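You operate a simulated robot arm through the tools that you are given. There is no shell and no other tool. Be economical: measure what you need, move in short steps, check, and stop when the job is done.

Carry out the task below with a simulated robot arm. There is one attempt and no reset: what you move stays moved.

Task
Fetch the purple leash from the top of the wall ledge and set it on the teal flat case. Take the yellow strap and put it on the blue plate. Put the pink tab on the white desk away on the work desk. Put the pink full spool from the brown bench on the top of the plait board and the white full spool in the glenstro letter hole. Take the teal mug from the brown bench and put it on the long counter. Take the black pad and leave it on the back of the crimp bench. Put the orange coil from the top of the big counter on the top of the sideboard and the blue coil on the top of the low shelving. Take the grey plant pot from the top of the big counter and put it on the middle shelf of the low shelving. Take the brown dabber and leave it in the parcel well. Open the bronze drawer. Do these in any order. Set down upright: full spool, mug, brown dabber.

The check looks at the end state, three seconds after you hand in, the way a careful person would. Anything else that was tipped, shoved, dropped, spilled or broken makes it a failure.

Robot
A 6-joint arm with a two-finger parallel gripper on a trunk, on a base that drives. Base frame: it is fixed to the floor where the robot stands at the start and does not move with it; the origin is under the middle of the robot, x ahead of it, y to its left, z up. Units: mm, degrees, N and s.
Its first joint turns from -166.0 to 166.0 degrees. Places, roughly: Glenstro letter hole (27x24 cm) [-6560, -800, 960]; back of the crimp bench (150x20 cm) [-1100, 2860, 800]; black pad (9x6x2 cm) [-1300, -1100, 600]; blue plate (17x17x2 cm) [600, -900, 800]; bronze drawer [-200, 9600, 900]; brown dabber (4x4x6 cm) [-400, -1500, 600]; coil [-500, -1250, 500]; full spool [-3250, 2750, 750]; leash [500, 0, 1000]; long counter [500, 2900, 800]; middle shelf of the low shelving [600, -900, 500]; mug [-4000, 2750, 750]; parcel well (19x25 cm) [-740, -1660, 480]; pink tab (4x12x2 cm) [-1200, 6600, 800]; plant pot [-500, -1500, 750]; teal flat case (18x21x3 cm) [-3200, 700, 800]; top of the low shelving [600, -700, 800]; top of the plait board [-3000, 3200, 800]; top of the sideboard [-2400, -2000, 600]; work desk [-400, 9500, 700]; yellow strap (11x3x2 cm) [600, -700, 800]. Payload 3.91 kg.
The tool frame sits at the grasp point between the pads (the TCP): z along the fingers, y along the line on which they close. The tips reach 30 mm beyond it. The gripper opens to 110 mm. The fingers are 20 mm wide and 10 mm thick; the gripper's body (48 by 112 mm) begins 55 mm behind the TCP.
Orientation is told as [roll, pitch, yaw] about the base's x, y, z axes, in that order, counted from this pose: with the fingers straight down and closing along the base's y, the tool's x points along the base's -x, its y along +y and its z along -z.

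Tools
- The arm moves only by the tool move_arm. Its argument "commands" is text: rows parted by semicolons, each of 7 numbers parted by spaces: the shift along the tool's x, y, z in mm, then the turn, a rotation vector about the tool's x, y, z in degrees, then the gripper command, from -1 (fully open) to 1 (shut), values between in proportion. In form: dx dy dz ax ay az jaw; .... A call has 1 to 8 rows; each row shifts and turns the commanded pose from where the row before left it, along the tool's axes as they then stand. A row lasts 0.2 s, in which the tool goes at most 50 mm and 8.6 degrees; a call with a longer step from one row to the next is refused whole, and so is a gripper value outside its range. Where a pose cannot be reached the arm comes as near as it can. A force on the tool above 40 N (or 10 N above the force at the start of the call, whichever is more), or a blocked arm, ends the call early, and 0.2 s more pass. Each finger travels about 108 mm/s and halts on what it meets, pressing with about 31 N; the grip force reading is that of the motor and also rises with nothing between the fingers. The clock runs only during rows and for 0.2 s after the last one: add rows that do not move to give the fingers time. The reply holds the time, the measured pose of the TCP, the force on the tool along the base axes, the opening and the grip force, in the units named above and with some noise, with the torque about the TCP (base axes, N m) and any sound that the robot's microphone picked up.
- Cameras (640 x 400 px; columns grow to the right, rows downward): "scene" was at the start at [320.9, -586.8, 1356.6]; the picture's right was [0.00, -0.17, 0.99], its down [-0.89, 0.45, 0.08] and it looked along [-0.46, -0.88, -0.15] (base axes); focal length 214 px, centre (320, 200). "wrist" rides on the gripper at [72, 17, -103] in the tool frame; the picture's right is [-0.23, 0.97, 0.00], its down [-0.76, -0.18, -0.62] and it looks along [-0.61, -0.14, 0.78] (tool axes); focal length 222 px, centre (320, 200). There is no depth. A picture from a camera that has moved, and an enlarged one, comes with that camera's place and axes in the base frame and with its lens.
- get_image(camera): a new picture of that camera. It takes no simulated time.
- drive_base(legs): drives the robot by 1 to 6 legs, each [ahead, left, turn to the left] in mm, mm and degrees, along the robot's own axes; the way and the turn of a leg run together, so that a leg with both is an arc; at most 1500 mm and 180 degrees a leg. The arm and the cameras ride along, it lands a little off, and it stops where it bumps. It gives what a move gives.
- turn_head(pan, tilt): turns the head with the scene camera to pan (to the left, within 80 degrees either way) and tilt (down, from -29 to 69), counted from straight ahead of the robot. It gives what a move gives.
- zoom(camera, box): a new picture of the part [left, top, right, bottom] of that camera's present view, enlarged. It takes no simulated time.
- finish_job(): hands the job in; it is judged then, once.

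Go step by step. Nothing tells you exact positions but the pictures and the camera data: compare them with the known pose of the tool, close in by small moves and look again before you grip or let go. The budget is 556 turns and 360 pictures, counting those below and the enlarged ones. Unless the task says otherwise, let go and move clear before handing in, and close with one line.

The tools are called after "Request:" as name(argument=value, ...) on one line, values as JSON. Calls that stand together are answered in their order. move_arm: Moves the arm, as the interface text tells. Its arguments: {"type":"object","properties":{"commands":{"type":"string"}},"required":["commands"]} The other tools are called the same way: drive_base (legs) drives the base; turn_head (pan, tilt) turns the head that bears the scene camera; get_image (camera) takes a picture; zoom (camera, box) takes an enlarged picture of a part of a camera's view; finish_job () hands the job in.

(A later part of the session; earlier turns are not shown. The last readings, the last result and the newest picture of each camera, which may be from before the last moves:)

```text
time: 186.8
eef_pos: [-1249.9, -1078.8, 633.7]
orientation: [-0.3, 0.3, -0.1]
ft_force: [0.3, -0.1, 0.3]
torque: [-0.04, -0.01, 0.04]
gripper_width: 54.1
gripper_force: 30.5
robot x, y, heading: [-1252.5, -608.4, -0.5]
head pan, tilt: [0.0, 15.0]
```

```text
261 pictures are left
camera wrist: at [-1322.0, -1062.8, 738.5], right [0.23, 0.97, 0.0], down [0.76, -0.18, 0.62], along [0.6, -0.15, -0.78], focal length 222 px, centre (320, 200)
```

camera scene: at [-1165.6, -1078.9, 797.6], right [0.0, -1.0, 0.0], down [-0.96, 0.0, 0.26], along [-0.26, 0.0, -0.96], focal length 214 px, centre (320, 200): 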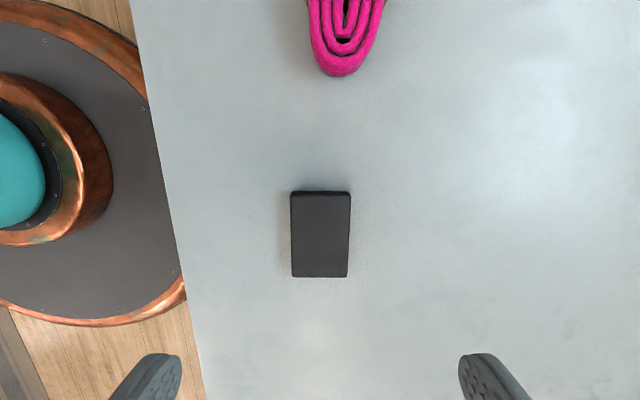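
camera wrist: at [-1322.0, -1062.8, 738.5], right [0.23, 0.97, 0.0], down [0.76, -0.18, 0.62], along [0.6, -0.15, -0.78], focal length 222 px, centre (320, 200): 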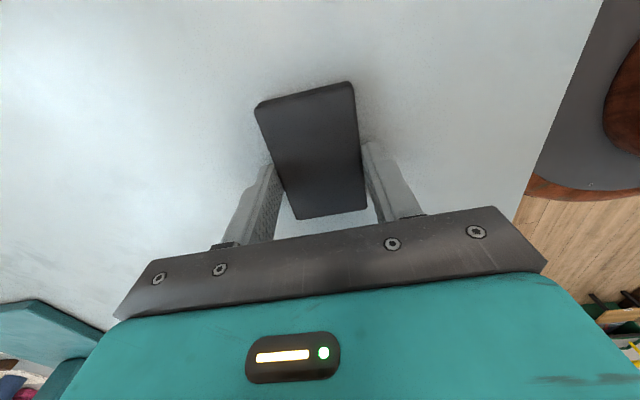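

The pad is gripped. I'll lift and look toward +y for the route to the crimp bench.

Request:
move_arm(commands="0 0 -50 0 0 0 1; 0 0 -50 0 0 0 1; 0 0 -50 0 0 0 1; 0 0 -50 0 0 0 1; 0 0 -50 0 0 0 1; 0 0 -50 0 0 0 1; 0 0 -50 0 0 0 1; 0 0 -50 0 0 0 1")

Request:
turn_head(pan=75, tilt=0)

Request:
get_image(camera="scene")

Request:
turn_head(pan=75, tilt=50)

Request:
get_image(camera="scene")

```text
time: 188.6
eef_pos: [-1248.4, -1077.4, 1033.4]
orientation: [-0.3, 0.2, -0.2]
ft_force: [-0.1, -0.7, -0.5]
torque: [0.0, 0.0, -0.01]
gripper_width: 54.1
gripper_force: 31.3
robot x, y, heading: [-1254.2, -608.5, -0.2]
head pan, tilt: [0.0, 15.0]
```

```text
time: 190.1
eef_pos: [-1248.0, -1076.9, 1034.2]
orientation: [-0.2, 0.2, -0.2]
ft_force: [0.6, 0.2, -1.2]
torque: [0.02, -0.04, -0.04]
gripper_width: 54.2
gripper_force: 30.9
robot x, y, heading: [-1256.8, -607.5, -0.4]
head pan, tilt: [75.0, 0.0]
```

```text
260 pictures are left
camera scene: at [-1137.2, -992.3, 1138.7], right [-0.01, -0.26, -0.96], down [-1.0, 0.0, 0.0], along [0.0, 0.96, -0.26], focal length 214 px, centre (320, 200)
```

scene: 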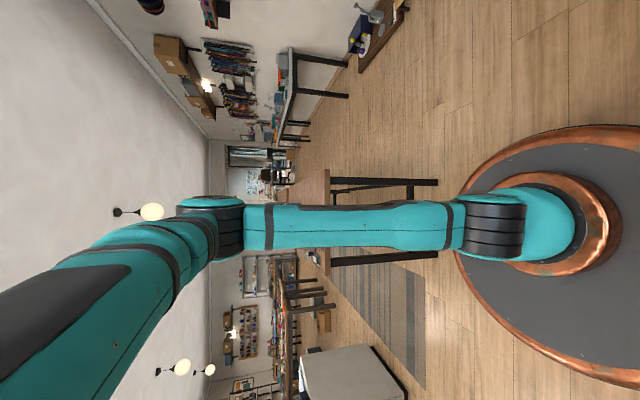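

```text
time: 191.2
eef_pos: [-1248.6, -1078.5, 1032.1]
orientation: [-0.2, 0.2, -0.2]
ft_force: [0.2, 0.1, -0.3]
torque: [-0.02, 0.0, -0.02]
gripper_width: 54.3
gripper_force: 30.8
robot x, y, heading: [-1255.0, -606.6, -0.5]
head pan, tilt: [75.0, 50.0]
```

```text
259 pictures are left
camera scene: at [-1215.0, -1004.5, 1142.5], right [-0.01, -0.26, -0.96], down [-0.65, -0.74, 0.2], along [-0.76, 0.62, -0.17], focal length 214 px, centre (320, 200)
```

scene: 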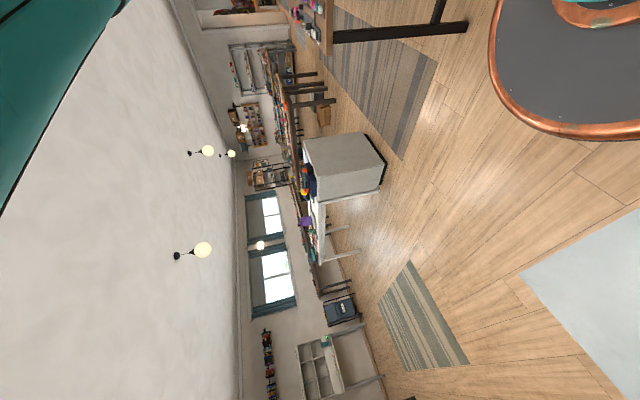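

There's a table ahead (black legs at y≈195, x -1030..-1535) and a white cabinet near (-2900,500), with an open lane at x≈-2200. I'll drive there and turn around so the arm faces +y.

Request:
drive_base(legs=[[-950, 0, 0], [0, 0, 180]])

Request:
turn_head(pan=-75, tilt=0)

Request:
get_image(camera="scene")

```text
time: 203.6
eef_pos: [-2221.1, -134.4, 1033.7]
orientation: [-0.2, 0.2, -178.9]
ft_force: [0.4, 0.0, -0.4]
torque: [0.03, 0.01, 0.02]
gripper_width: 54.3
gripper_force: 30.5
robot x, y, heading: [-2202.8, -608.1, -179.2]
head pan, tilt: [75.0, 50.0]
```

```text
time: 205.9
eef_pos: [-2222.2, -134.8, 1033.7]
orientation: [-0.2, 0.2, -178.9]
ft_force: [-1.1, -0.5, -0.5]
torque: [0.02, -0.05, 0.04]
gripper_width: 54.1
gripper_force: 31.2
robot x, y, heading: [-2201.9, -605.9, -179.1]
head pan, tilt: [-75.0, 0.0]
```

```text
258 pictures are left
camera scene: at [-2333.8, -52.4, 1139.7], right [-0.01, 0.26, 0.97], down [1.0, 0.02, 0.0], along [-0.02, 0.97, -0.26], focal length 214 px, centre (320, 200)
```

scene: 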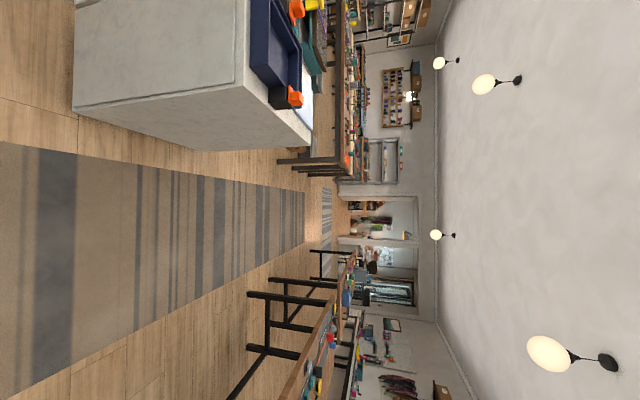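

Request:
zoom(camera="scene", box=[200, 180, 420, 400])

Request:
zoom(camera="scene", box=[230, 0, 450, 200])

```text
1.82 times, centred on (310, 290) of scene
camera zoom: at [-2333.8, -52.4, 1139.7], right [-0.01, 0.26, 0.97], down [1.0, 0.02, 0.0], along [-0.02, 0.97, -0.26], focal length 390 px, centre (338, 36)
```

zoom: 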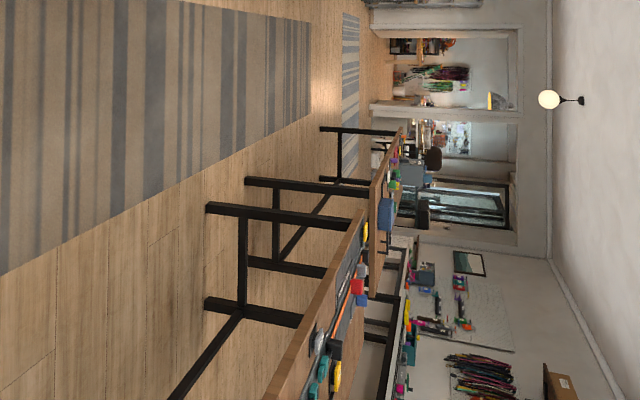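

```text
2.00 times, centred on (340, 100) of scene
camera zoom: at [-2333.8, -52.4, 1139.7], right [-0.01, 0.26, 0.97], down [1.0, 0.02, 0.0], along [-0.02, 0.97, -0.26], focal length 429 px, centre (280, 400)
```

zoom: 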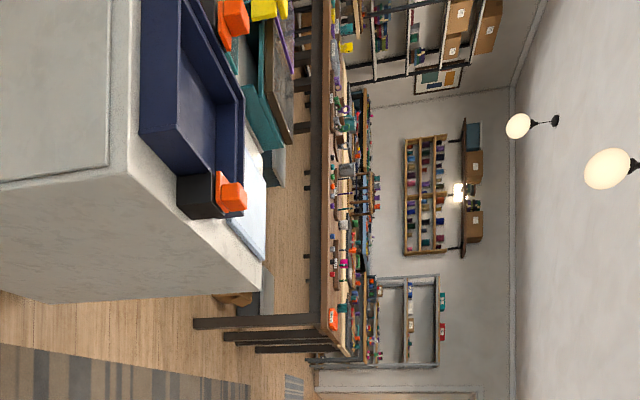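

Table 2 (x -1510..-1000, y≈2080..3540) matches the crimp bench, with its back strip on the +x side at x≈-1100. I'll drive up the aisle to about (-1900,2800).

Request:
drive_base(legs=[[0, -1500, 0], [-120, -1400, 0], [-140, -480, 0]])

Request:
turn_head(pan=0, tilt=-29)

Request:
get_image(camera="scene")

Request:
get_image(camera="wrist")

```text
time: 222.5
eef_pos: [-2042.1, 3253.1, 1033.4]
orientation: [-0.2, 0.2, -178.1]
ft_force: [-0.3, 0.4, -1.9]
torque: [-0.01, -0.01, -0.01]
gripper_width: 54.1
gripper_force: 30.3
robot x, y, heading: [-2017.2, 2779.1, -178.3]
head pan, tilt: [-75.0, 0.0]
```

```text
time: 224.0
eef_pos: [-2041.1, 3253.0, 1032.7]
orientation: [-0.1, 0.2, -178.1]
ft_force: [0.9, -0.3, 0.2]
torque: [0.01, 0.01, -0.01]
gripper_width: 54.5
gripper_force: 31.0
robot x, y, heading: [-2017.6, 2781.5, -178.3]
head pan, tilt: [0.0, -28.6]
```

```text
255 pictures are left
camera scene: at [-2191.1, 3246.5, 1095.5], right [-0.03, 1.0, 0.0], down [0.88, 0.03, -0.48], along [-0.48, -0.01, -0.88], focal length 214 px, centre (320, 200)
```

scene: 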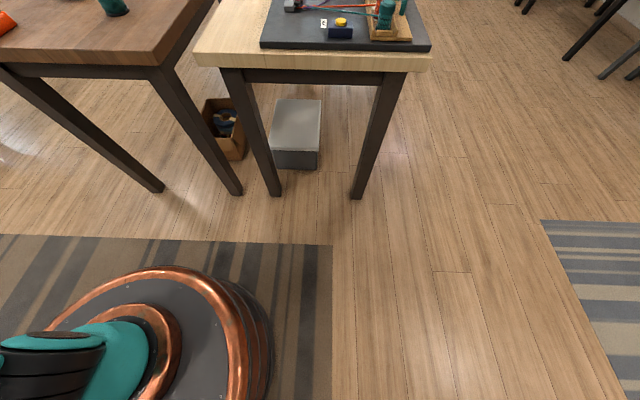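

```text
254 pictures are left
camera wrist: at [-1968.9, 3236.8, 1137.6], right [-0.19, -0.98, 0.0], down [-0.77, 0.15, 0.62], along [-0.61, 0.12, -0.78], focal length 222 px, centre (320, 200)
```

wrist: 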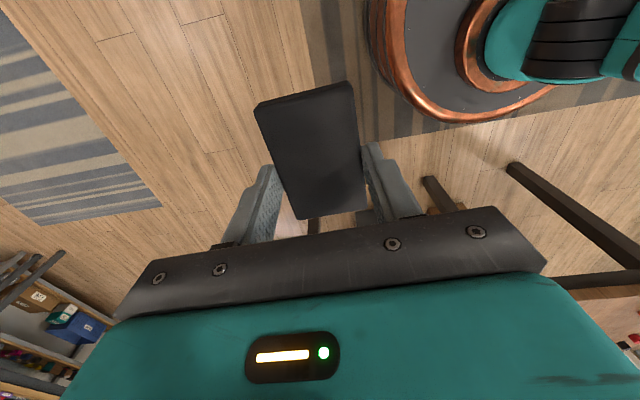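

The +x bench is behind this view. I'll turn the robot right by 90° so the arm points +x, then turn the tool to look outward.

Request:
drive_base(legs=[[0, 0, -90], [0, -110, 0]])

Request:
move_arm(commands="0 0 0 0 0 8.5 1; 0 0 0 0 0 8.5 1; 0 0 0 0 0 8.5 1; 0 0 0 0 0 8.5 1; 0 0 0 0 0 8.5 1; 0 0 0 0 0 8.5 1; 0 0 0 0 0 8.5 1; 0 0 0 0 0 8.5 1")

Request:
move_arm(commands="0 0 0 0 0 8.5 1; 0 0 0 0 0 8.5 1; 0 0 0 0 0 7 1; 0 0 0 0 0 0 1")

Request:
get_image(camera="scene")

Request:
get_image(camera="wrist")

```text
time: 229.0
eef_pos: [-1437.5, 2816.6, 1033.1]
orientation: [-0.4, 0.3, 92.4]
ft_force: [0.7, 0.8, -0.9]
torque: [-0.02, 0.0, 0.02]
gripper_width: 54.1
gripper_force: 31.0
robot x, y, heading: [-1905.3, 2784.8, 92.2]
head pan, tilt: [0.0, -28.6]
```

```text
time: 230.8
eef_pos: [-1436.4, 2816.2, 1034.8]
orientation: [-0.2, -0.1, 24.3]
ft_force: [0.9, 0.1, -0.7]
torque: [0.01, 0.0, 0.02]
gripper_width: 54.1
gripper_force: 30.7
robot x, y, heading: [-1904.5, 2789.2, 92.0]
head pan, tilt: [0.0, -28.6]
```

```text
time: 231.8
eef_pos: [-1435.2, 2816.3, 1033.9]
orientation: [-0.2, -0.2, 0.4]
ft_force: [-0.4, 0.5, -0.3]
torque: [-0.02, 0.0, -0.01]
gripper_width: 54.4
gripper_force: 31.0
robot x, y, heading: [-1904.8, 2785.2, 92.3]
head pan, tilt: [0.0, -28.6]
```

```text
253 pictures are left
camera scene: at [-1285.9, 2816.5, 1096.7], right [0.01, -1.0, 0.0], down [-0.88, -0.01, -0.48], along [0.48, 0.0, -0.88], focal length 214 px, centre (320, 200)
```

scene: 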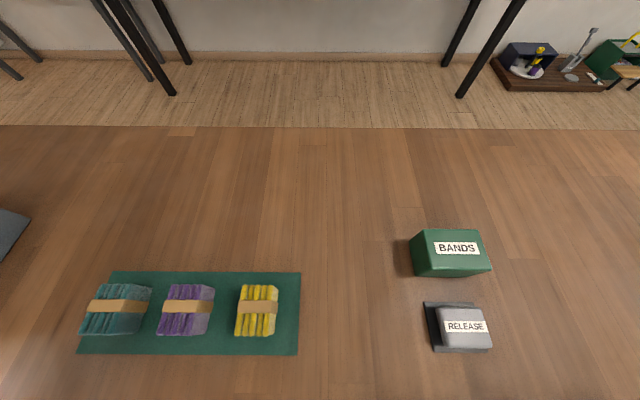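

```text
252 pictures are left
camera wrist: at [-1509.3, 2832.4, 1136.9], right [0.22, 0.97, 0.0], down [0.76, -0.17, 0.63], along [0.61, -0.14, -0.78], focal length 222 px, centre (320, 200)
```

wrist: 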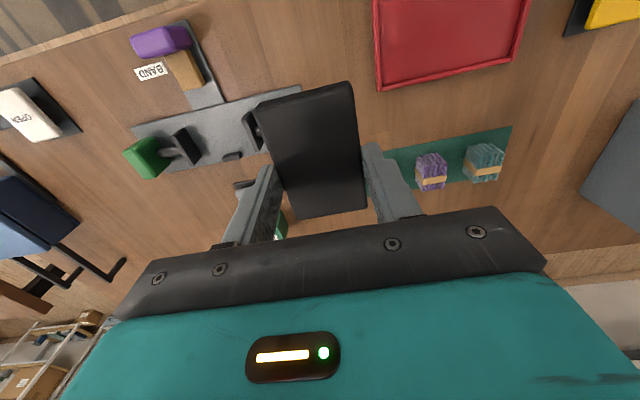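

The back strip is clear around x≈-1085, y≈2830. I'll extend there and lower.

Request:
move_arm(commands="-44 2 10 0 0 0 1; -44 2 10 0 0 0 1; -44 2 15 0 0 0 1; -44 2 15 0 0 0 1; -44 2 20 0 0 0 1; -44 2 20 0 0 0 1; -44 2 20 0 0 0 1; -42 0 20 0 0 0 1")

Request:
get_image(camera="wrist")

Request:
get_image(camera="scene")

```text
time: 233.6
eef_pos: [-1086.2, 2832.7, 906.2]
orientation: [-0.3, -0.3, 0.4]
ft_force: [0.5, 0.6, 0.4]
torque: [0.0, -0.09, 0.03]
gripper_width: 54.2
gripper_force: 30.6
robot x, y, heading: [-1906.7, 2789.4, 91.9]
head pan, tilt: [0.0, -28.6]
```

```text
251 pictures are left
camera wrist: at [-1159.6, 2848.2, 1009.8], right [0.22, 0.98, 0.0], down [0.76, -0.17, 0.63], along [0.61, -0.14, -0.78], focal length 222 px, centre (320, 200)
```

wrist: 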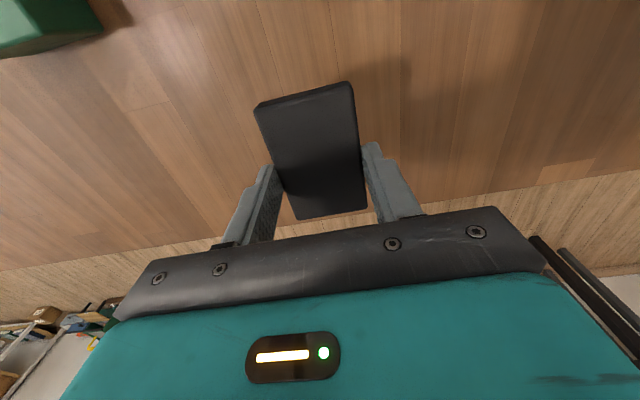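

```text
250 pictures are left
camera scene: at [-936.1, 2832.7, 970.0], right [0.01, -1.0, 0.0], down [-0.87, -0.01, -0.48], along [0.48, 0.0, -0.87], focal length 214 px, centre (320, 200)
```

scene: 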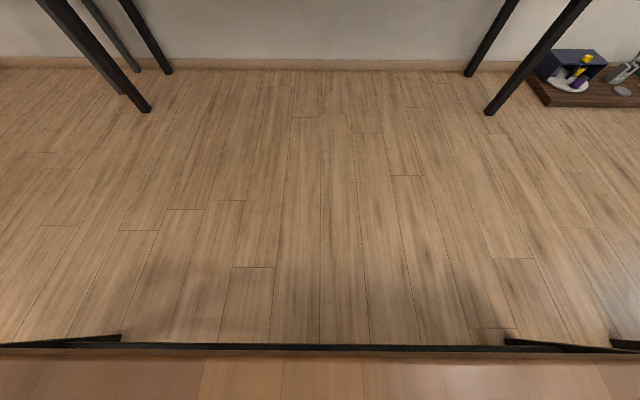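

Request:
move_arm(commands="-20 0 30 0 0 0 1; 0 0 25 0 0 0 1; 0 0 8 0 0 0 1; 0 0 3 0 0 0 1; 0 0 0 0 0 0 1")

Request:
move_arm(commands="0 0 3 0 0 0 1; 0 0 0 0 0 0 1")

Request:
move_arm(commands="0 0 3 0 0 0 1; 0 0 0 0 0 0 1")

Request:
move_arm(commands="0 0 3 0 0 0 1; 0 0 0 0 0 0 1")

```text
time: 234.8
eef_pos: [-1065.5, 2832.3, 838.3]
orientation: [-0.3, -0.1, 0.4]
ft_force: [0.3, 0.7, -0.3]
torque: [0.0, 0.0, -0.01]
gripper_width: 54.2
gripper_force: 31.0
robot x, y, heading: [-1901.2, 2787.2, 92.4]
head pan, tilt: [0.0, -28.6]
```

```text
time: 235.4
eef_pos: [-1066.0, 2832.3, 835.9]
orientation: [-0.2, -0.2, 0.4]
ft_force: [0.3, -0.1, -0.8]
torque: [0.0, -0.03, -0.02]
gripper_width: 54.3
gripper_force: 31.0
robot x, y, heading: [-1908.6, 2787.4, 91.9]
head pan, tilt: [0.0, -28.6]
```

```text
time: 236.0
eef_pos: [-1065.8, 2832.2, 833.7]
orientation: [-0.2, -0.4, 0.4]
ft_force: [3.1, -0.4, 19.0]
torque: [0.31, 0.75, -0.02]
gripper_width: 54.0
gripper_force: 31.2
robot x, y, heading: [-1907.8, 2790.7, 92.3]
head pan, tilt: [0.0, -28.6]
```

```text
time: 236.5
eef_pos: [-1065.8, 2831.1, 834.5]
orientation: [-0.2, -0.6, 0.4]
ft_force: [-4.6, -1.0, 7.6]
torque: [0.07, 0.12, -0.03]
gripper_width: 54.3
gripper_force: 31.0
robot x, y, heading: [-1904.3, 2784.2, 92.2]
head pan, tilt: [0.0, -28.6]
stopped in row 2: the force on the tool passed its limit at 41 N (the readings are from after the stop); the commanded pose is now the measured one
```

On the bench. I'll release, rise, and check.

Request:
move_arm(commands="0 0 -1 0 0 0 1; 0 0 0 0 0 0 0.3; 0 0 0 0 0 0 -0.4; 0 0 -15 0 0 0 -1; 0 0 -45 0 0 0 -1; 0 0 -50 0 0 0 -1; 0 0 -50 0 0 0 -1; 0 0 -50 0 0 0 -1")

Request:
turn_head(pan=0, tilt=15)

Request:
get_image(camera="scene")

```text
time: 238.3
eef_pos: [-1065.8, 2834.5, 1044.5]
orientation: [-0.3, -0.5, 0.4]
ft_force: [-0.4, 0.1, -1.1]
torque: [0.04, 0.06, -0.01]
gripper_width: 110.0
gripper_force: 0.1
robot x, y, heading: [-1906.5, 2787.1, 92.1]
head pan, tilt: [0.0, -28.6]
```

```text
time: 239.4
eef_pos: [-1066.2, 2833.6, 1045.1]
orientation: [-0.3, -0.5, 0.4]
ft_force: [-0.6, -0.2, -0.1]
torque: [0.0, -0.01, 0.0]
gripper_width: 110.0
gripper_force: 0.1
robot x, y, heading: [-1907.9, 2784.8, 92.1]
head pan, tilt: [0.0, 15.0]
```

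```text
249 pictures are left
camera scene: at [-980.5, 2832.7, 1081.2], right [0.01, -1.0, 0.0], down [-0.97, -0.01, 0.25], along [-0.25, -0.01, -0.97], focal length 214 px, centre (320, 200)
```

scene: 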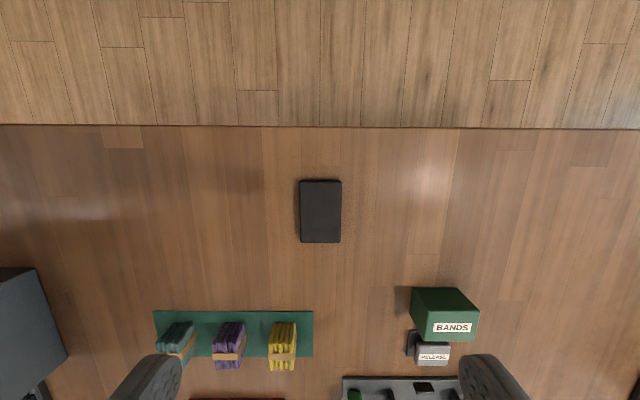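

The pad is placed. Next are the spools on the -x side. I'll retract, turn 180°, and drive toward the brown bench end and plait board.

Request:
move_arm(commands="48 0 0 0 0 0 -1; 48 0 0 0 0 0 -1; 48 0 0 0 0 0 -1; 48 0 0 0 0 0 -1; 48 0 0 0 0 0 -1; 48 0 0 0 0 0 -1; 48 0 0 0 0 0 -1; 0 0 0 0 0 0 -1")

Request:
drive_base(legs=[[0, 0, 180], [-150, -420, 0]])

Request:
turn_head(pan=0, tilt=-29)

Request:
get_image(camera="scene")

Request:
get_image(camera="wrist")

```text
time: 241.2
eef_pos: [-1403.7, 2830.3, 1040.1]
orientation: [-0.3, -0.5, 0.5]
ft_force: [0.8, 0.1, -1.5]
torque: [0.02, 0.0, -0.04]
gripper_width: 109.9
gripper_force: 0.1
robot x, y, heading: [-1905.0, 2787.0, 92.0]
head pan, tilt: [0.0, 15.0]
```

```text
time: 251.2
eef_pos: [-2830.4, 2883.4, 1040.8]
orientation: [-0.4, -0.5, -180.0]
ft_force: [-0.6, 0.3, 0.1]
torque: [-0.03, 0.02, 0.01]
gripper_width: 110.0
gripper_force: 0.1
robot x, y, heading: [-2326.3, 2925.1, -88.3]
head pan, tilt: [0.0, 15.0]
```

```text
time: 252.3
eef_pos: [-2830.8, 2883.0, 1039.8]
orientation: [-0.4, -0.4, -179.9]
ft_force: [-0.2, 0.3, -0.1]
torque: [-0.02, -0.01, -0.01]
gripper_width: 110.2
gripper_force: 0.1
robot x, y, heading: [-2325.5, 2921.8, -88.1]
head pan, tilt: [0.0, -28.6]
```

```text
248 pictures are left
camera scene: at [-2978.9, 2880.7, 1104.5], right [0.0, 1.0, 0.0], down [0.87, 0.0, -0.49], along [-0.49, 0.0, -0.87], focal length 214 px, centre (320, 200)
```

scene: 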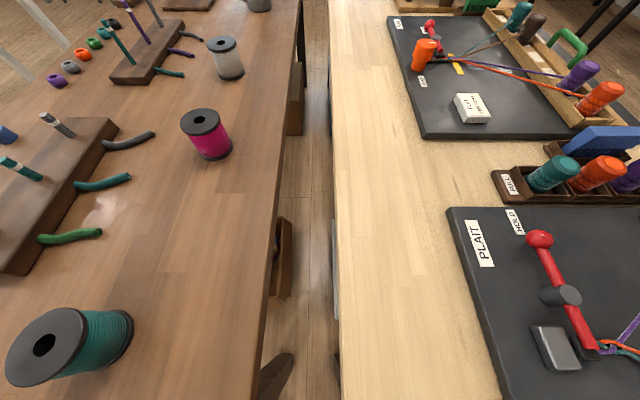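

```text
247 pictures are left
camera wrist: at [-2756.7, 2864.1, 1143.6], right [-0.23, -0.97, 0.0], down [-0.76, 0.17, 0.63], along [-0.61, 0.14, -0.78], focal length 222 px, centre (320, 200)
```

wrist: 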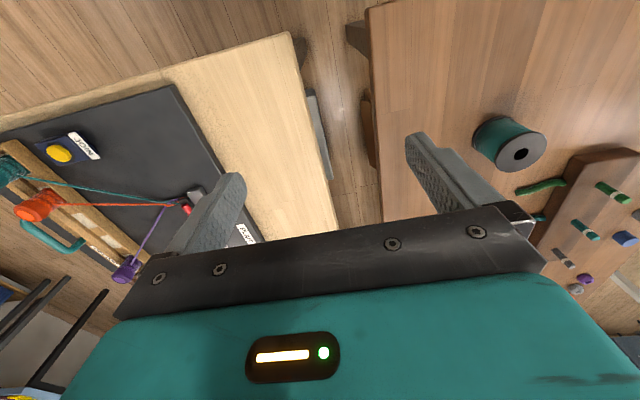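

Pink spool is near (-3290,2654) on the brown bench, white beyond it, and the PLAIT board is on the right. I'll move closer and reach over the pink spool.

Request:
drive_base(legs=[[40, -85, 0]])

Request:
move_arm(commands="-40 21 5 0 0 0 -1; -40 21 5 0 0 0 -1; -40 21 5 0 0 0 -1; -40 21 5 0 0 0 -1; -40 21 5 0 0 0 -1; -40 21 5 0 0 0 -1; -40 21 5 0 0 0 -1; 0 0 0 0 0 0 -1")

Request:
turn_head(pan=0, tilt=-10)

Request:
get_image(camera="scene")

Request:
get_image(camera="wrist")

```text
time: 253.4
eef_pos: [-2912.8, 2839.4, 1040.9]
orientation: [-0.4, -0.5, -179.9]
ft_force: [-0.6, 0.4, -0.5]
torque: [0.03, 0.01, -0.02]
gripper_width: 110.1
gripper_force: 0.0
robot x, y, heading: [-2411.3, 2885.0, -87.8]
head pan, tilt: [0.0, -28.6]
```

```text
time: 255.2
eef_pos: [-3194.0, 2692.8, 1006.9]
orientation: [-0.4, -0.5, -179.9]
ft_force: [1.0, 1.1, 0.3]
torque: [0.03, -0.01, -0.01]
gripper_width: 110.0
gripper_force: 0.0
robot x, y, heading: [-2413.1, 2880.8, -87.8]
head pan, tilt: [0.0, -28.6]
```

```text
time: 256.1
eef_pos: [-3194.2, 2693.0, 1006.2]
orientation: [-0.3, -0.5, -179.9]
ft_force: [0.3, -0.1, -0.4]
torque: [0.02, 0.01, 0.01]
gripper_width: 109.9
gripper_force: 0.0
robot x, y, heading: [-2410.2, 2880.4, -88.0]
head pan, tilt: [0.0, -10.0]
```

```text
246 pictures are left
camera scene: at [-3318.5, 2691.3, 1053.1], right [0.0, 1.0, 0.0], down [0.98, 0.0, -0.18], along [-0.18, 0.0, -0.98], focal length 214 px, centre (320, 200)
```

scene: 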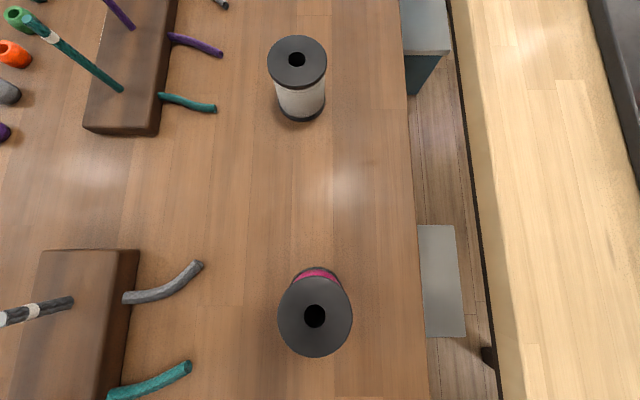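

```text
245 pictures are left
camera wrist: at [-3120.8, 2674.6, 1109.7], right [-0.23, -0.97, 0.0], down [-0.76, 0.17, 0.63], along [-0.61, 0.14, -0.78], focal length 222 px, centre (320, 200)
```

wrist: 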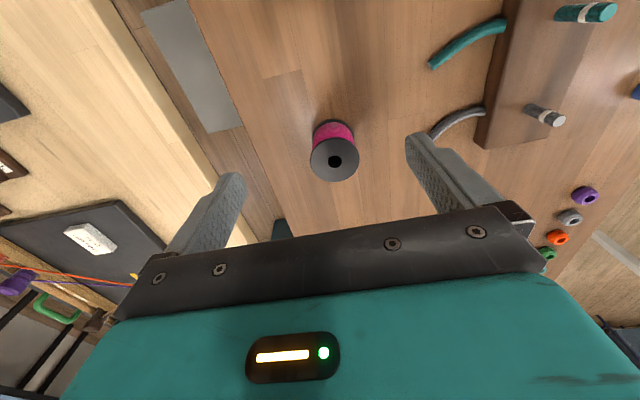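

Pink spool axis is (-3257,2687), top z≈861, Ø~62. I'll move above it.

Request:
move_arm(commands="-32 3 20 0 0 0 -1; -31 3 20 0 0 0 -1; 0 0 36 0 0 0 -1; 0 0 0 0 0 0 -1")

Request:
turn_head(pan=0, tilt=25)

Request:
get_image(camera="scene")

Request:
get_image(camera="wrist")

```text
time: 257.1
eef_pos: [-3257.4, 2686.6, 929.9]
orientation: [-0.3, -0.5, -180.0]
ft_force: [-1.1, -0.2, -0.2]
torque: [-0.02, -0.01, -0.02]
gripper_width: 110.0
gripper_force: 0.1
robot x, y, heading: [-2412.0, 2879.1, -88.3]
head pan, tilt: [0.0, -10.0]
```

```text
time: 258.1
eef_pos: [-3257.5, 2686.3, 930.7]
orientation: [-0.3, -0.7, -179.8]
ft_force: [0.9, 0.0, 0.2]
torque: [-0.02, 0.03, 0.02]
gripper_width: 110.0
gripper_force: 0.0
robot x, y, heading: [-2412.1, 2881.5, -88.3]
head pan, tilt: [0.0, 25.0]
```

```text
244 pictures are left
camera scene: at [-3325.8, 2684.5, 968.9], right [0.0, 1.0, 0.0], down [0.91, 0.0, 0.41], along [0.41, 0.01, -0.91], focal length 214 px, centre (320, 200)
```

scene: 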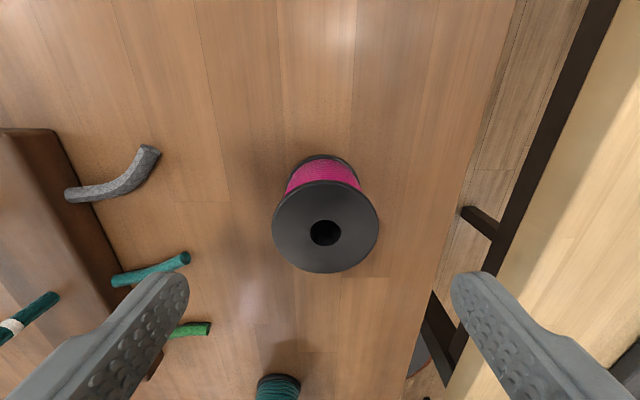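

```text
243 pictures are left
camera wrist: at [-3183.7, 2667.6, 1034.0], right [-0.23, -0.97, 0.0], down [-0.76, 0.17, 0.63], along [-0.61, 0.14, -0.78], focal length 222 px, centre (320, 200)
```

wrist: 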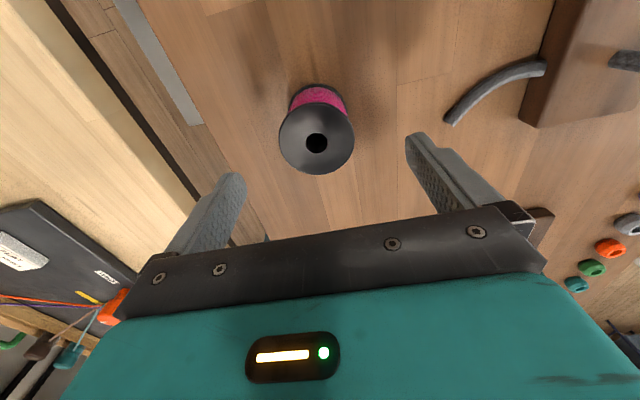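

Request:
move_arm(commands="0 -1 30 0 0 0 -0.7; 0 0 30 0 0 0 -0.7; 0 0 20 0 0 0 -0.7; 0 0 0 0 0 0 -0.7; 0 0 0 0 0 0 1; 0 0 0 0 0 0 1; 0 0 0 0 0 0 1; 0 0 0 0 0 0 1")

Request:
get_image(camera="wrist")

```text
time: 259.9
eef_pos: [-3258.1, 2687.6, 850.8]
orientation: [-0.2, -0.5, -179.9]
ft_force: [-0.1, -0.4, -0.2]
torque: [-0.02, 0.02, 0.04]
gripper_width: 60.8
gripper_force: 31.3
robot x, y, heading: [-2413.1, 2877.2, -88.0]
head pan, tilt: [0.0, 25.0]
```

```text
242 pictures are left
camera wrist: at [-3184.5, 2669.0, 953.9], right [-0.23, -0.97, 0.0], down [-0.76, 0.17, 0.63], along [-0.61, 0.14, -0.78], focal length 222 px, centre (320, 200)
```

wrist: 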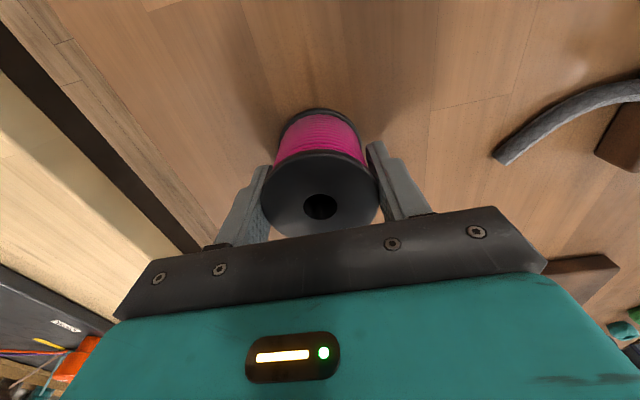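

Gripped. I'll lift and carry it toward the plait board.

Request:
move_arm(commands="0 0 -45 0 0 0 1; 0 0 -45 0 0 0 1; 0 0 -45 0 0 0 1; 25 -40 0 0 0 0 1; 25 -40 0 0 0 0 1; 25 -40 0 0 0 0 1; 25 -40 0 0 0 0 1; 25 -40 0 0 0 0 1")

Request:
move_arm(commands="25 -40 -10 0 0 0 1; 25 -40 -10 0 0 0 1; 25 -40 -10 0 0 0 1; 0 0 0 0 0 0 1")

Request:
turn_head(pan=0, tilt=0)

Request:
get_image(camera="scene")

Request:
get_image(camera="wrist")

```text
time: 261.7
eef_pos: [-3130.0, 2887.0, 985.2]
orientation: [-0.4, -0.4, -179.8]
ft_force: [-0.5, 0.2, 0.0]
torque: [-0.01, -0.02, 0.02]
gripper_width: 60.6
gripper_force: 30.7
robot x, y, heading: [-2409.8, 2882.3, -87.9]
head pan, tilt: [0.0, 25.0]
```

```text
time: 262.7
eef_pos: [-3057.8, 3007.4, 1016.3]
orientation: [-0.3, -0.4, -179.9]
ft_force: [0.0, -1.0, -1.1]
torque: [-0.02, 0.04, 0.01]
gripper_width: 60.6
gripper_force: 30.4
robot x, y, heading: [-2412.9, 2883.3, -87.9]
head pan, tilt: [0.0, 25.0]
```

```text
time: 263.6
eef_pos: [-3056.2, 3008.0, 1015.8]
orientation: [-0.3, -0.5, -179.9]
ft_force: [-0.1, -0.2, -0.1]
torque: [0.03, 0.0, 0.02]
gripper_width: 61.2
gripper_force: 30.8
robot x, y, heading: [-2411.2, 2882.9, -87.9]
head pan, tilt: [0.0, 0.0]
```

```text
241 pictures are left
camera scene: at [-3165.7, 3005.6, 1056.8], right [0.0, 1.0, 0.0], down [1.0, 0.0, -0.01], along [-0.01, 0.0, -1.0], focal length 214 px, centre (320, 200)
```

scene: 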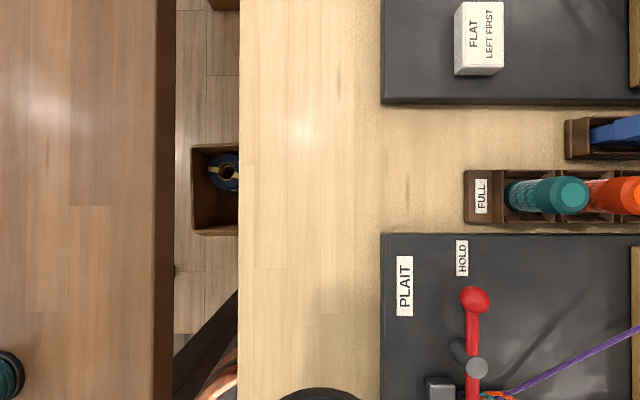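

```text
240 pictures are left
camera wrist: at [-2983.4, 2988.8, 1119.3], right [-0.23, -0.97, 0.0], down [-0.76, 0.17, 0.63], along [-0.61, 0.14, -0.78], focal length 222 px, centre (320, 200)
```

wrist: 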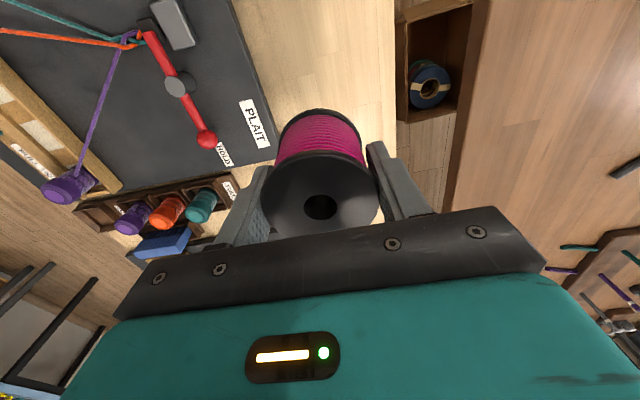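

The mat labelled PLAIT is the plait board. There's an open spot on it near (-3062,3285), right of the red handle. I'll pan the head aside for clearance after moving over it and checking.

Request:
move_arm(commands="-1 -46 0 0 0 0 1; -1 -46 0 0 0 0 1; -1 -46 0 0 0 0 1; -1 -46 0 0 0 0 1; -1 -46 0 0 0 0 1; -1 -47 0 0 0 0 1; 0 0 30 0 0 0 1; 0 0 0 0 0 0 1")

Request:
get_image(camera="wrist")

Request:
turn_head(pan=0, tilt=25)

Request:
get_image(camera="scene")

```text
time: 265.4
eef_pos: [-3063.9, 3284.8, 985.4]
orientation: [-0.3, -0.6, -179.9]
ft_force: [-0.1, 0.2, -0.8]
torque: [0.0, 0.0, -0.05]
gripper_width: 60.9
gripper_force: 31.4
robot x, y, heading: [-2409.7, 2880.7, -88.1]
head pan, tilt: [0.0, 0.0]
```

```text
239 pictures are left
camera wrist: at [-2991.2, 3267.3, 1088.8], right [-0.23, -0.97, 0.0], down [-0.76, 0.17, 0.63], along [-0.61, 0.14, -0.78], focal length 222 px, centre (320, 200)
```

wrist: 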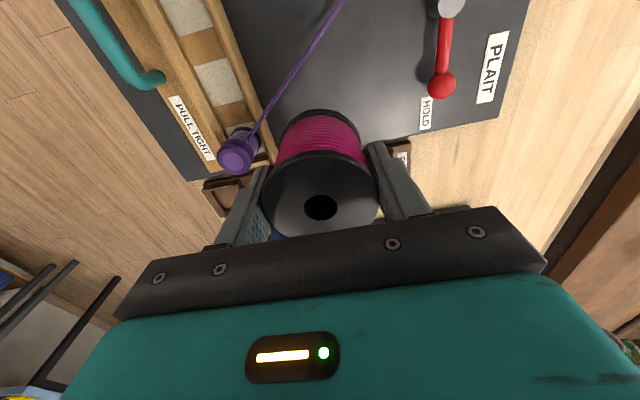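

```text
time: 266.3
eef_pos: [-3064.6, 3285.9, 985.8]
orientation: [-0.3, -0.5, -179.9]
ft_force: [-0.3, 0.3, -1.2]
torque: [-0.02, -0.03, 0.01]
gripper_width: 60.9
gripper_force: 30.5
robot x, y, heading: [-2412.8, 2878.9, -87.9]
head pan, tilt: [0.0, 25.0]
```

```text
238 pictures are left
camera scene: at [-3133.5, 3284.0, 1024.0], right [0.0, 1.0, 0.0], down [0.91, 0.0, 0.41], along [0.41, 0.0, -0.91], focal length 214 px, centre (320, 200)
```

scene: 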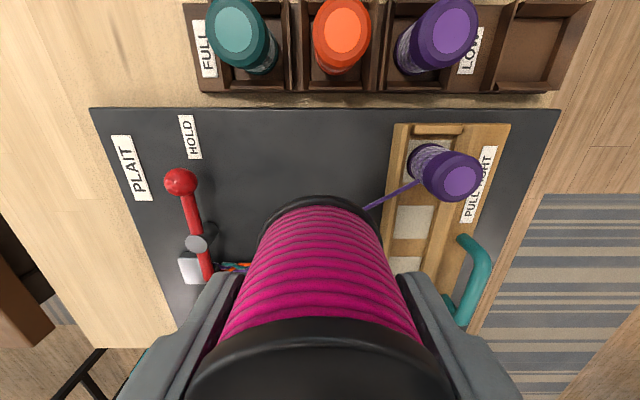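

The spot is clear of the thread and tray. I'll swing the head aside and lower.

Request:
turn_head(pan=78, tilt=25)

Request:
move_arm(commands="0 8 40 0 0 0 1; 0 0 40 0 0 0 1; 0 0 30 0 0 0 1; 0 0 4 0 0 0 1; 0 0 0 0 0 0 1")

Request:
move_arm(commands="0 0 3 0 0 0 1; 0 0 0 0 0 0 1")

Request:
get_image(camera="wrist")

```text
time: 267.8
eef_pos: [-3065.1, 3285.3, 986.4]
orientation: [-0.2, -0.6, -179.9]
ft_force: [-0.5, -0.8, -0.4]
torque: [0.01, -0.02, -0.01]
gripper_width: 60.5
gripper_force: 31.2
robot x, y, heading: [-2411.9, 2882.3, -87.8]
head pan, tilt: [78.0, 25.0]
```

```text
time: 269.0
eef_pos: [-3065.7, 3277.0, 872.8]
orientation: [-0.2, -0.5, -180.0]
ft_force: [-0.5, -0.4, -1.3]
torque: [-0.03, -0.02, -0.01]
gripper_width: 60.7
gripper_force: 31.2
robot x, y, heading: [-2410.0, 2880.1, -87.9]
head pan, tilt: [78.0, 25.0]
```

```text
time: 269.6
eef_pos: [-3065.4, 3278.1, 870.4]
orientation: [-0.1, -0.5, -179.9]
ft_force: [0.1, 0.7, -0.8]
torque: [-0.02, -0.04, 0.0]
gripper_width: 61.0
gripper_force: 31.0
robot x, y, heading: [-2413.7, 2883.3, -88.0]
head pan, tilt: [78.0, 25.0]
```

```text
237 pictures are left
camera wrist: at [-2992.3, 3259.0, 973.4], right [-0.23, -0.97, 0.0], down [-0.76, 0.17, 0.63], along [-0.61, 0.14, -0.78], focal length 222 px, centre (320, 200)
```

wrist: 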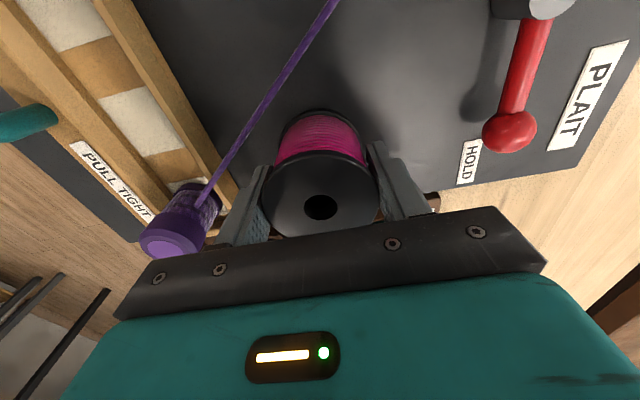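

Request:
move_arm(commands="0 0 3 0 0 0 1; 0 0 2 0 0 0 1; 0 0 0 0 0 0 1")

Request:
move_arm(commands="0 0 2 0 0 0 1; 0 0 0 0 0 0 1")

Request:
move_arm(commands="0 0 2 0 0 0 1; 0 0 0 0 0 0 1")

```text
time: 270.4
eef_pos: [-3064.2, 3278.1, 867.7]
orientation: [-0.3, -0.6, -179.9]
ft_force: [-2.0, 0.9, 22.1]
torque: [-0.47, 0.11, -0.11]
gripper_width: 60.9
gripper_force: 31.1
robot x, y, heading: [-2409.8, 2881.3, -88.2]
head pan, tilt: [78.0, 25.0]
```

```text
time: 271.0
eef_pos: [-3065.6, 3277.5, 865.3]
orientation: [-0.3, -0.5, -179.9]
ft_force: [-1.5, 1.3, 17.9]
torque: [-0.34, 0.06, -0.03]
gripper_width: 60.6
gripper_force: 30.7
robot x, y, heading: [-2410.8, 2885.3, -88.0]
head pan, tilt: [78.0, 25.0]
```

```text
time: 271.6
eef_pos: [-3065.6, 3276.4, 862.8]
orientation: [-0.2, -0.7, -179.9]
ft_force: [-4.6, 0.2, 40.0]
torque: [-0.78, 0.06, -0.11]
gripper_width: 60.6
gripper_force: 31.1
robot x, y, heading: [-2407.9, 2878.5, -88.0]
head pan, tilt: [78.0, 25.0]
```

Contact with the mat. I'll open slightly, rise clear, and check.

Request:
move_arm(commands="0 0 -3 0 0 0 1; 0 0 0 0 0 0 0; 0 0 0 0 0 0 -0.3; 0 0 0 0 0 0 -0.3; 0 0 -20 0 0 0 -0.3; 0 0 -45 0 0 0 -0.3; 0 0 -50 0 0 0 -0.3; 0 0 -50 0 0 0 -0.3")

Request:
turn_head(pan=0, tilt=25)

Request:
get_image(camera="scene")

Request:
get_image(camera="wrist")

```text
time: 273.4
eef_pos: [-3064.9, 3275.9, 1029.2]
orientation: [-0.1, -0.4, -179.8]
ft_force: [0.6, -0.3, -0.3]
torque: [0.03, -0.02, -0.02]
gripper_width: 71.5
gripper_force: 0.2
robot x, y, heading: [-2410.0, 2884.3, -87.8]
head pan, tilt: [78.0, 25.0]
```

```text
time: 274.9
eef_pos: [-3065.8, 3277.1, 1028.0]
orientation: [-0.1, -0.5, -179.9]
ft_force: [0.0, 0.0, -0.3]
torque: [-0.02, 0.0, 0.01]
gripper_width: 71.5
gripper_force: 0.1
robot x, y, heading: [-2409.4, 2881.1, -88.2]
head pan, tilt: [0.0, 25.0]
```

```text
236 pictures are left
camera scene: at [-3133.9, 3274.8, 1066.0], right [0.0, 1.0, 0.0], down [0.91, 0.0, 0.41], along [0.41, 0.0, -0.91], focal length 214 px, centre (320, 200)
```

scene: 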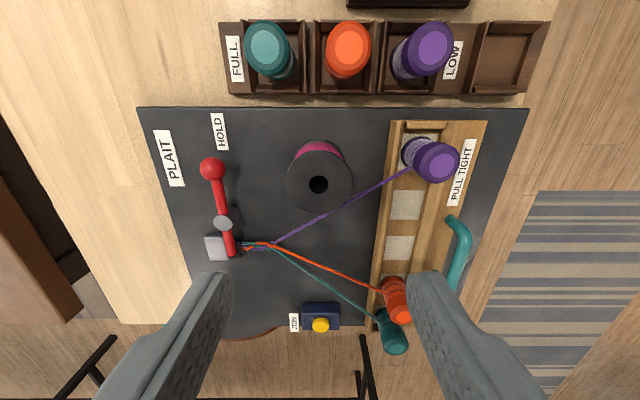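

```text
235 pictures are left
camera wrist: at [-2991.8, 3258.0, 1131.0], right [-0.23, -0.97, 0.0], down [-0.76, 0.17, 0.63], along [-0.61, 0.14, -0.78], focal length 222 px, centre (320, 200)
```

wrist: 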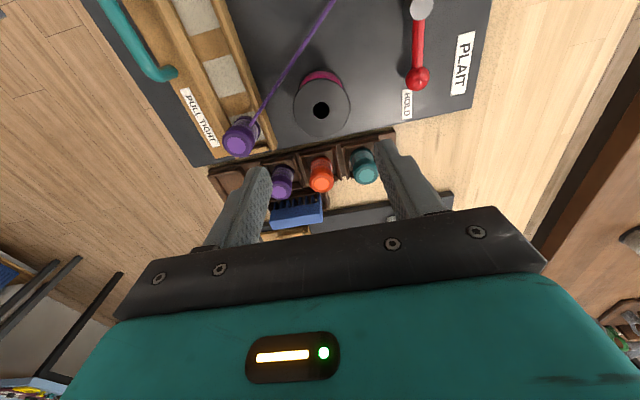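

The pink spool stands on the plait board. For the white spool at about (-3499,2667) I need the bench's -y side, so I'll retract and drive around.

Request:
move_arm(commands="24 38 0 0 0 0 -1; 24 38 0 0 0 0 -1; 24 38 0 0 0 0 -1; 24 38 0 0 0 0 -1; 24 38 0 0 0 0 -1; 24 38 0 0 0 0 -1; 24 38 0 0 0 0 -1; 0 0 0 0 0 0 -1")

Request:
drive_base(legs=[[0, 270, 0], [1180, 0, 0], [0, 0, -75]])

Request:
turn_head(pan=75, tilt=0)

Request:
get_image(camera="scene")

```text
time: 276.7
eef_pos: [-2894.3, 3010.6, 1026.2]
orientation: [-0.4, -0.5, -179.8]
ft_force: [0.7, 0.5, -0.6]
torque: [-0.02, 0.02, 0.02]
gripper_width: 110.3
gripper_force: 0.1
robot x, y, heading: [-2411.5, 2881.1, -87.9]
head pan, tilt: [0.0, 25.0]
```

```text
time: 287.4
eef_pos: [-2097.4, 2211.7, 1027.0]
orientation: [-0.3, -0.5, 105.8]
ft_force: [0.5, -0.4, 0.8]
torque: [-0.02, 0.01, 0.01]
gripper_width: 109.9
gripper_force: 0.2
robot x, y, heading: [-2089.2, 1712.8, -162.6]
head pan, tilt: [0.0, 25.0]
```

```text
time: 288.9
eef_pos: [-2097.4, 2212.9, 1026.5]
orientation: [-0.3, -0.5, 105.7]
ft_force: [0.7, -0.3, 0.2]
torque: [0.0, -0.04, 0.0]
gripper_width: 109.9
gripper_force: 0.0
robot x, y, heading: [-2088.0, 1710.5, -162.4]
head pan, tilt: [75.0, 0.0]
```

```text
234 pictures are left
camera scene: at [-2210.2, 2292.0, 1133.5], right [0.25, 0.08, -0.96], down [0.27, -0.96, -0.01], along [-0.93, -0.26, -0.26], focal length 214 px, centre (320, 200)
```

scene: 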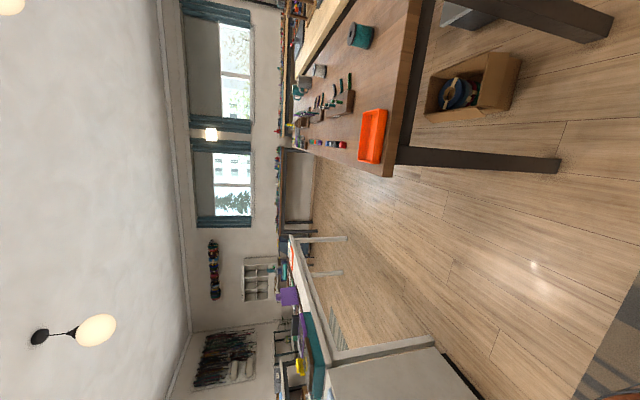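

The aisle is free and the bench front is y≈2289. I'll drive to about (-3450,1900).

Request:
drive_base(legs=[[1241, -591, 0]])

Request:
turn_head(pan=0, tilt=-20)

Request:
get_image(camera="scene")

Request:
get_image(camera="wrist")

```text
time: 295.8
eef_pos: [-3458.6, 2399.3, 1026.5]
orientation: [-0.3, -0.6, 106.2]
ft_force: [-0.3, 0.3, 0.1]
torque: [0.0, -0.01, -0.02]
gripper_width: 109.9
gripper_force: 0.1
robot x, y, heading: [-3449.8, 1899.0, -162.1]
head pan, tilt: [75.0, 0.0]
```

```text
time: 297.2
eef_pos: [-3460.9, 2398.8, 1026.4]
orientation: [-0.2, -0.5, 106.1]
ft_force: [0.8, 0.4, 0.7]
torque: [-0.01, 0.02, -0.02]
gripper_width: 109.6
gripper_force: 0.1
robot x, y, heading: [-3448.3, 1896.6, -162.0]
head pan, tilt: [0.0, -20.0]
```

```text
233 pictures are left
camera scene: at [-3498.0, 2530.0, 1081.5], right [0.96, 0.28, 0.0], down [0.26, -0.9, -0.35], along [-0.09, 0.34, -0.94], focal length 214 px, centre (320, 200)
```

scene: 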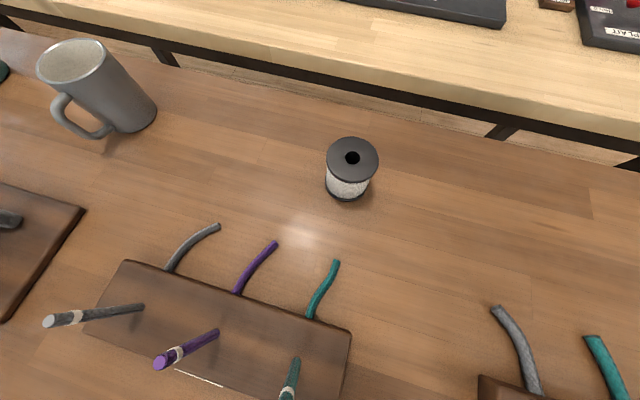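

```text
232 pictures are left
camera wrist: at [-3455.8, 2321.5, 1129.8], right [-1.0, -0.05, 0.0], down [-0.04, 0.77, 0.63], along [-0.03, 0.63, -0.78], focal length 222 px, centre (320, 200)
```

wrist: 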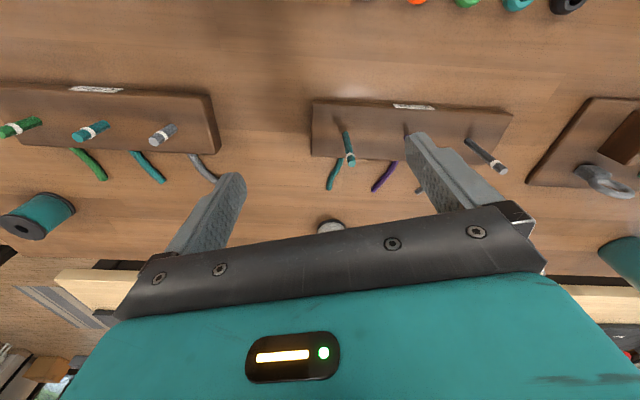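

White spool top at about (-3498,2673). Moving above it.

Request:
move_arm(commands="-45.3 -6.4 16 0 0 0 -1; -45.3 -6.4 16 0 0 0 -1; -45.3 -6.4 16 0 0 0 -1; -45.3 -6.4 16 0 0 0 -1; -45.3 -6.4 16 0 0 0 -1; -45.3 -6.4 16 0 0 0 -1; 0 0 0 0 0 0 -1")

Request:
turn_head(pan=0, tilt=25)

Request:
get_image(camera="scene")

Request:
get_image(camera="wrist")

```text
time: 298.8
eef_pos: [-3498.8, 2671.9, 933.5]
orientation: [-0.3, -0.5, 106.2]
ft_force: [-0.4, -0.4, 0.3]
torque: [0.01, 0.01, 0.0]
gripper_width: 110.0
gripper_force: 0.1
robot x, y, heading: [-3453.4, 1899.0, -161.8]
head pan, tilt: [0.0, -20.0]
```

```text
time: 299.9
eef_pos: [-3498.2, 2671.7, 932.9]
orientation: [-0.3, -0.5, 106.1]
ft_force: [-0.3, 0.9, -0.2]
torque: [0.04, 0.02, 0.0]
gripper_width: 110.0
gripper_force: 0.0
robot x, y, heading: [-3451.3, 1894.7, -161.9]
head pan, tilt: [0.0, 25.0]
```

```text
231 pictures are left
camera scene: at [-3518.0, 2736.9, 971.7], right [0.96, 0.28, 0.0], down [0.25, -0.87, 0.41], along [0.12, -0.4, -0.91], focal length 214 px, centre (320, 200)
```

scene: 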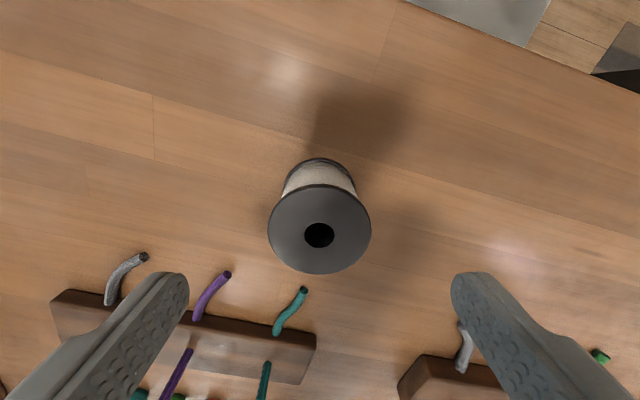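

```text
230 pictures are left
camera wrist: at [-3495.3, 2595.1, 1036.7], right [-1.0, -0.05, 0.0], down [-0.04, 0.78, 0.63], along [-0.03, 0.63, -0.78], focal length 222 px, centre (320, 200)
```

wrist: 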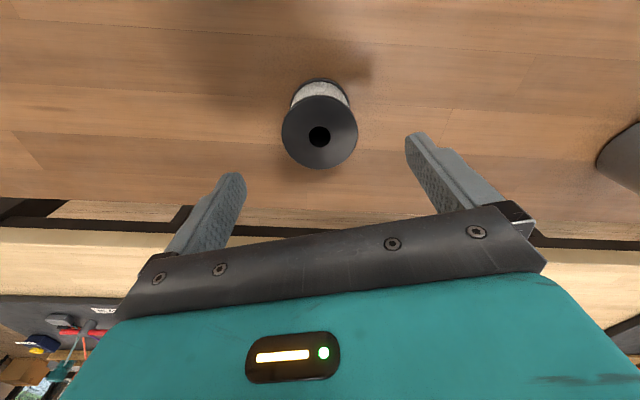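

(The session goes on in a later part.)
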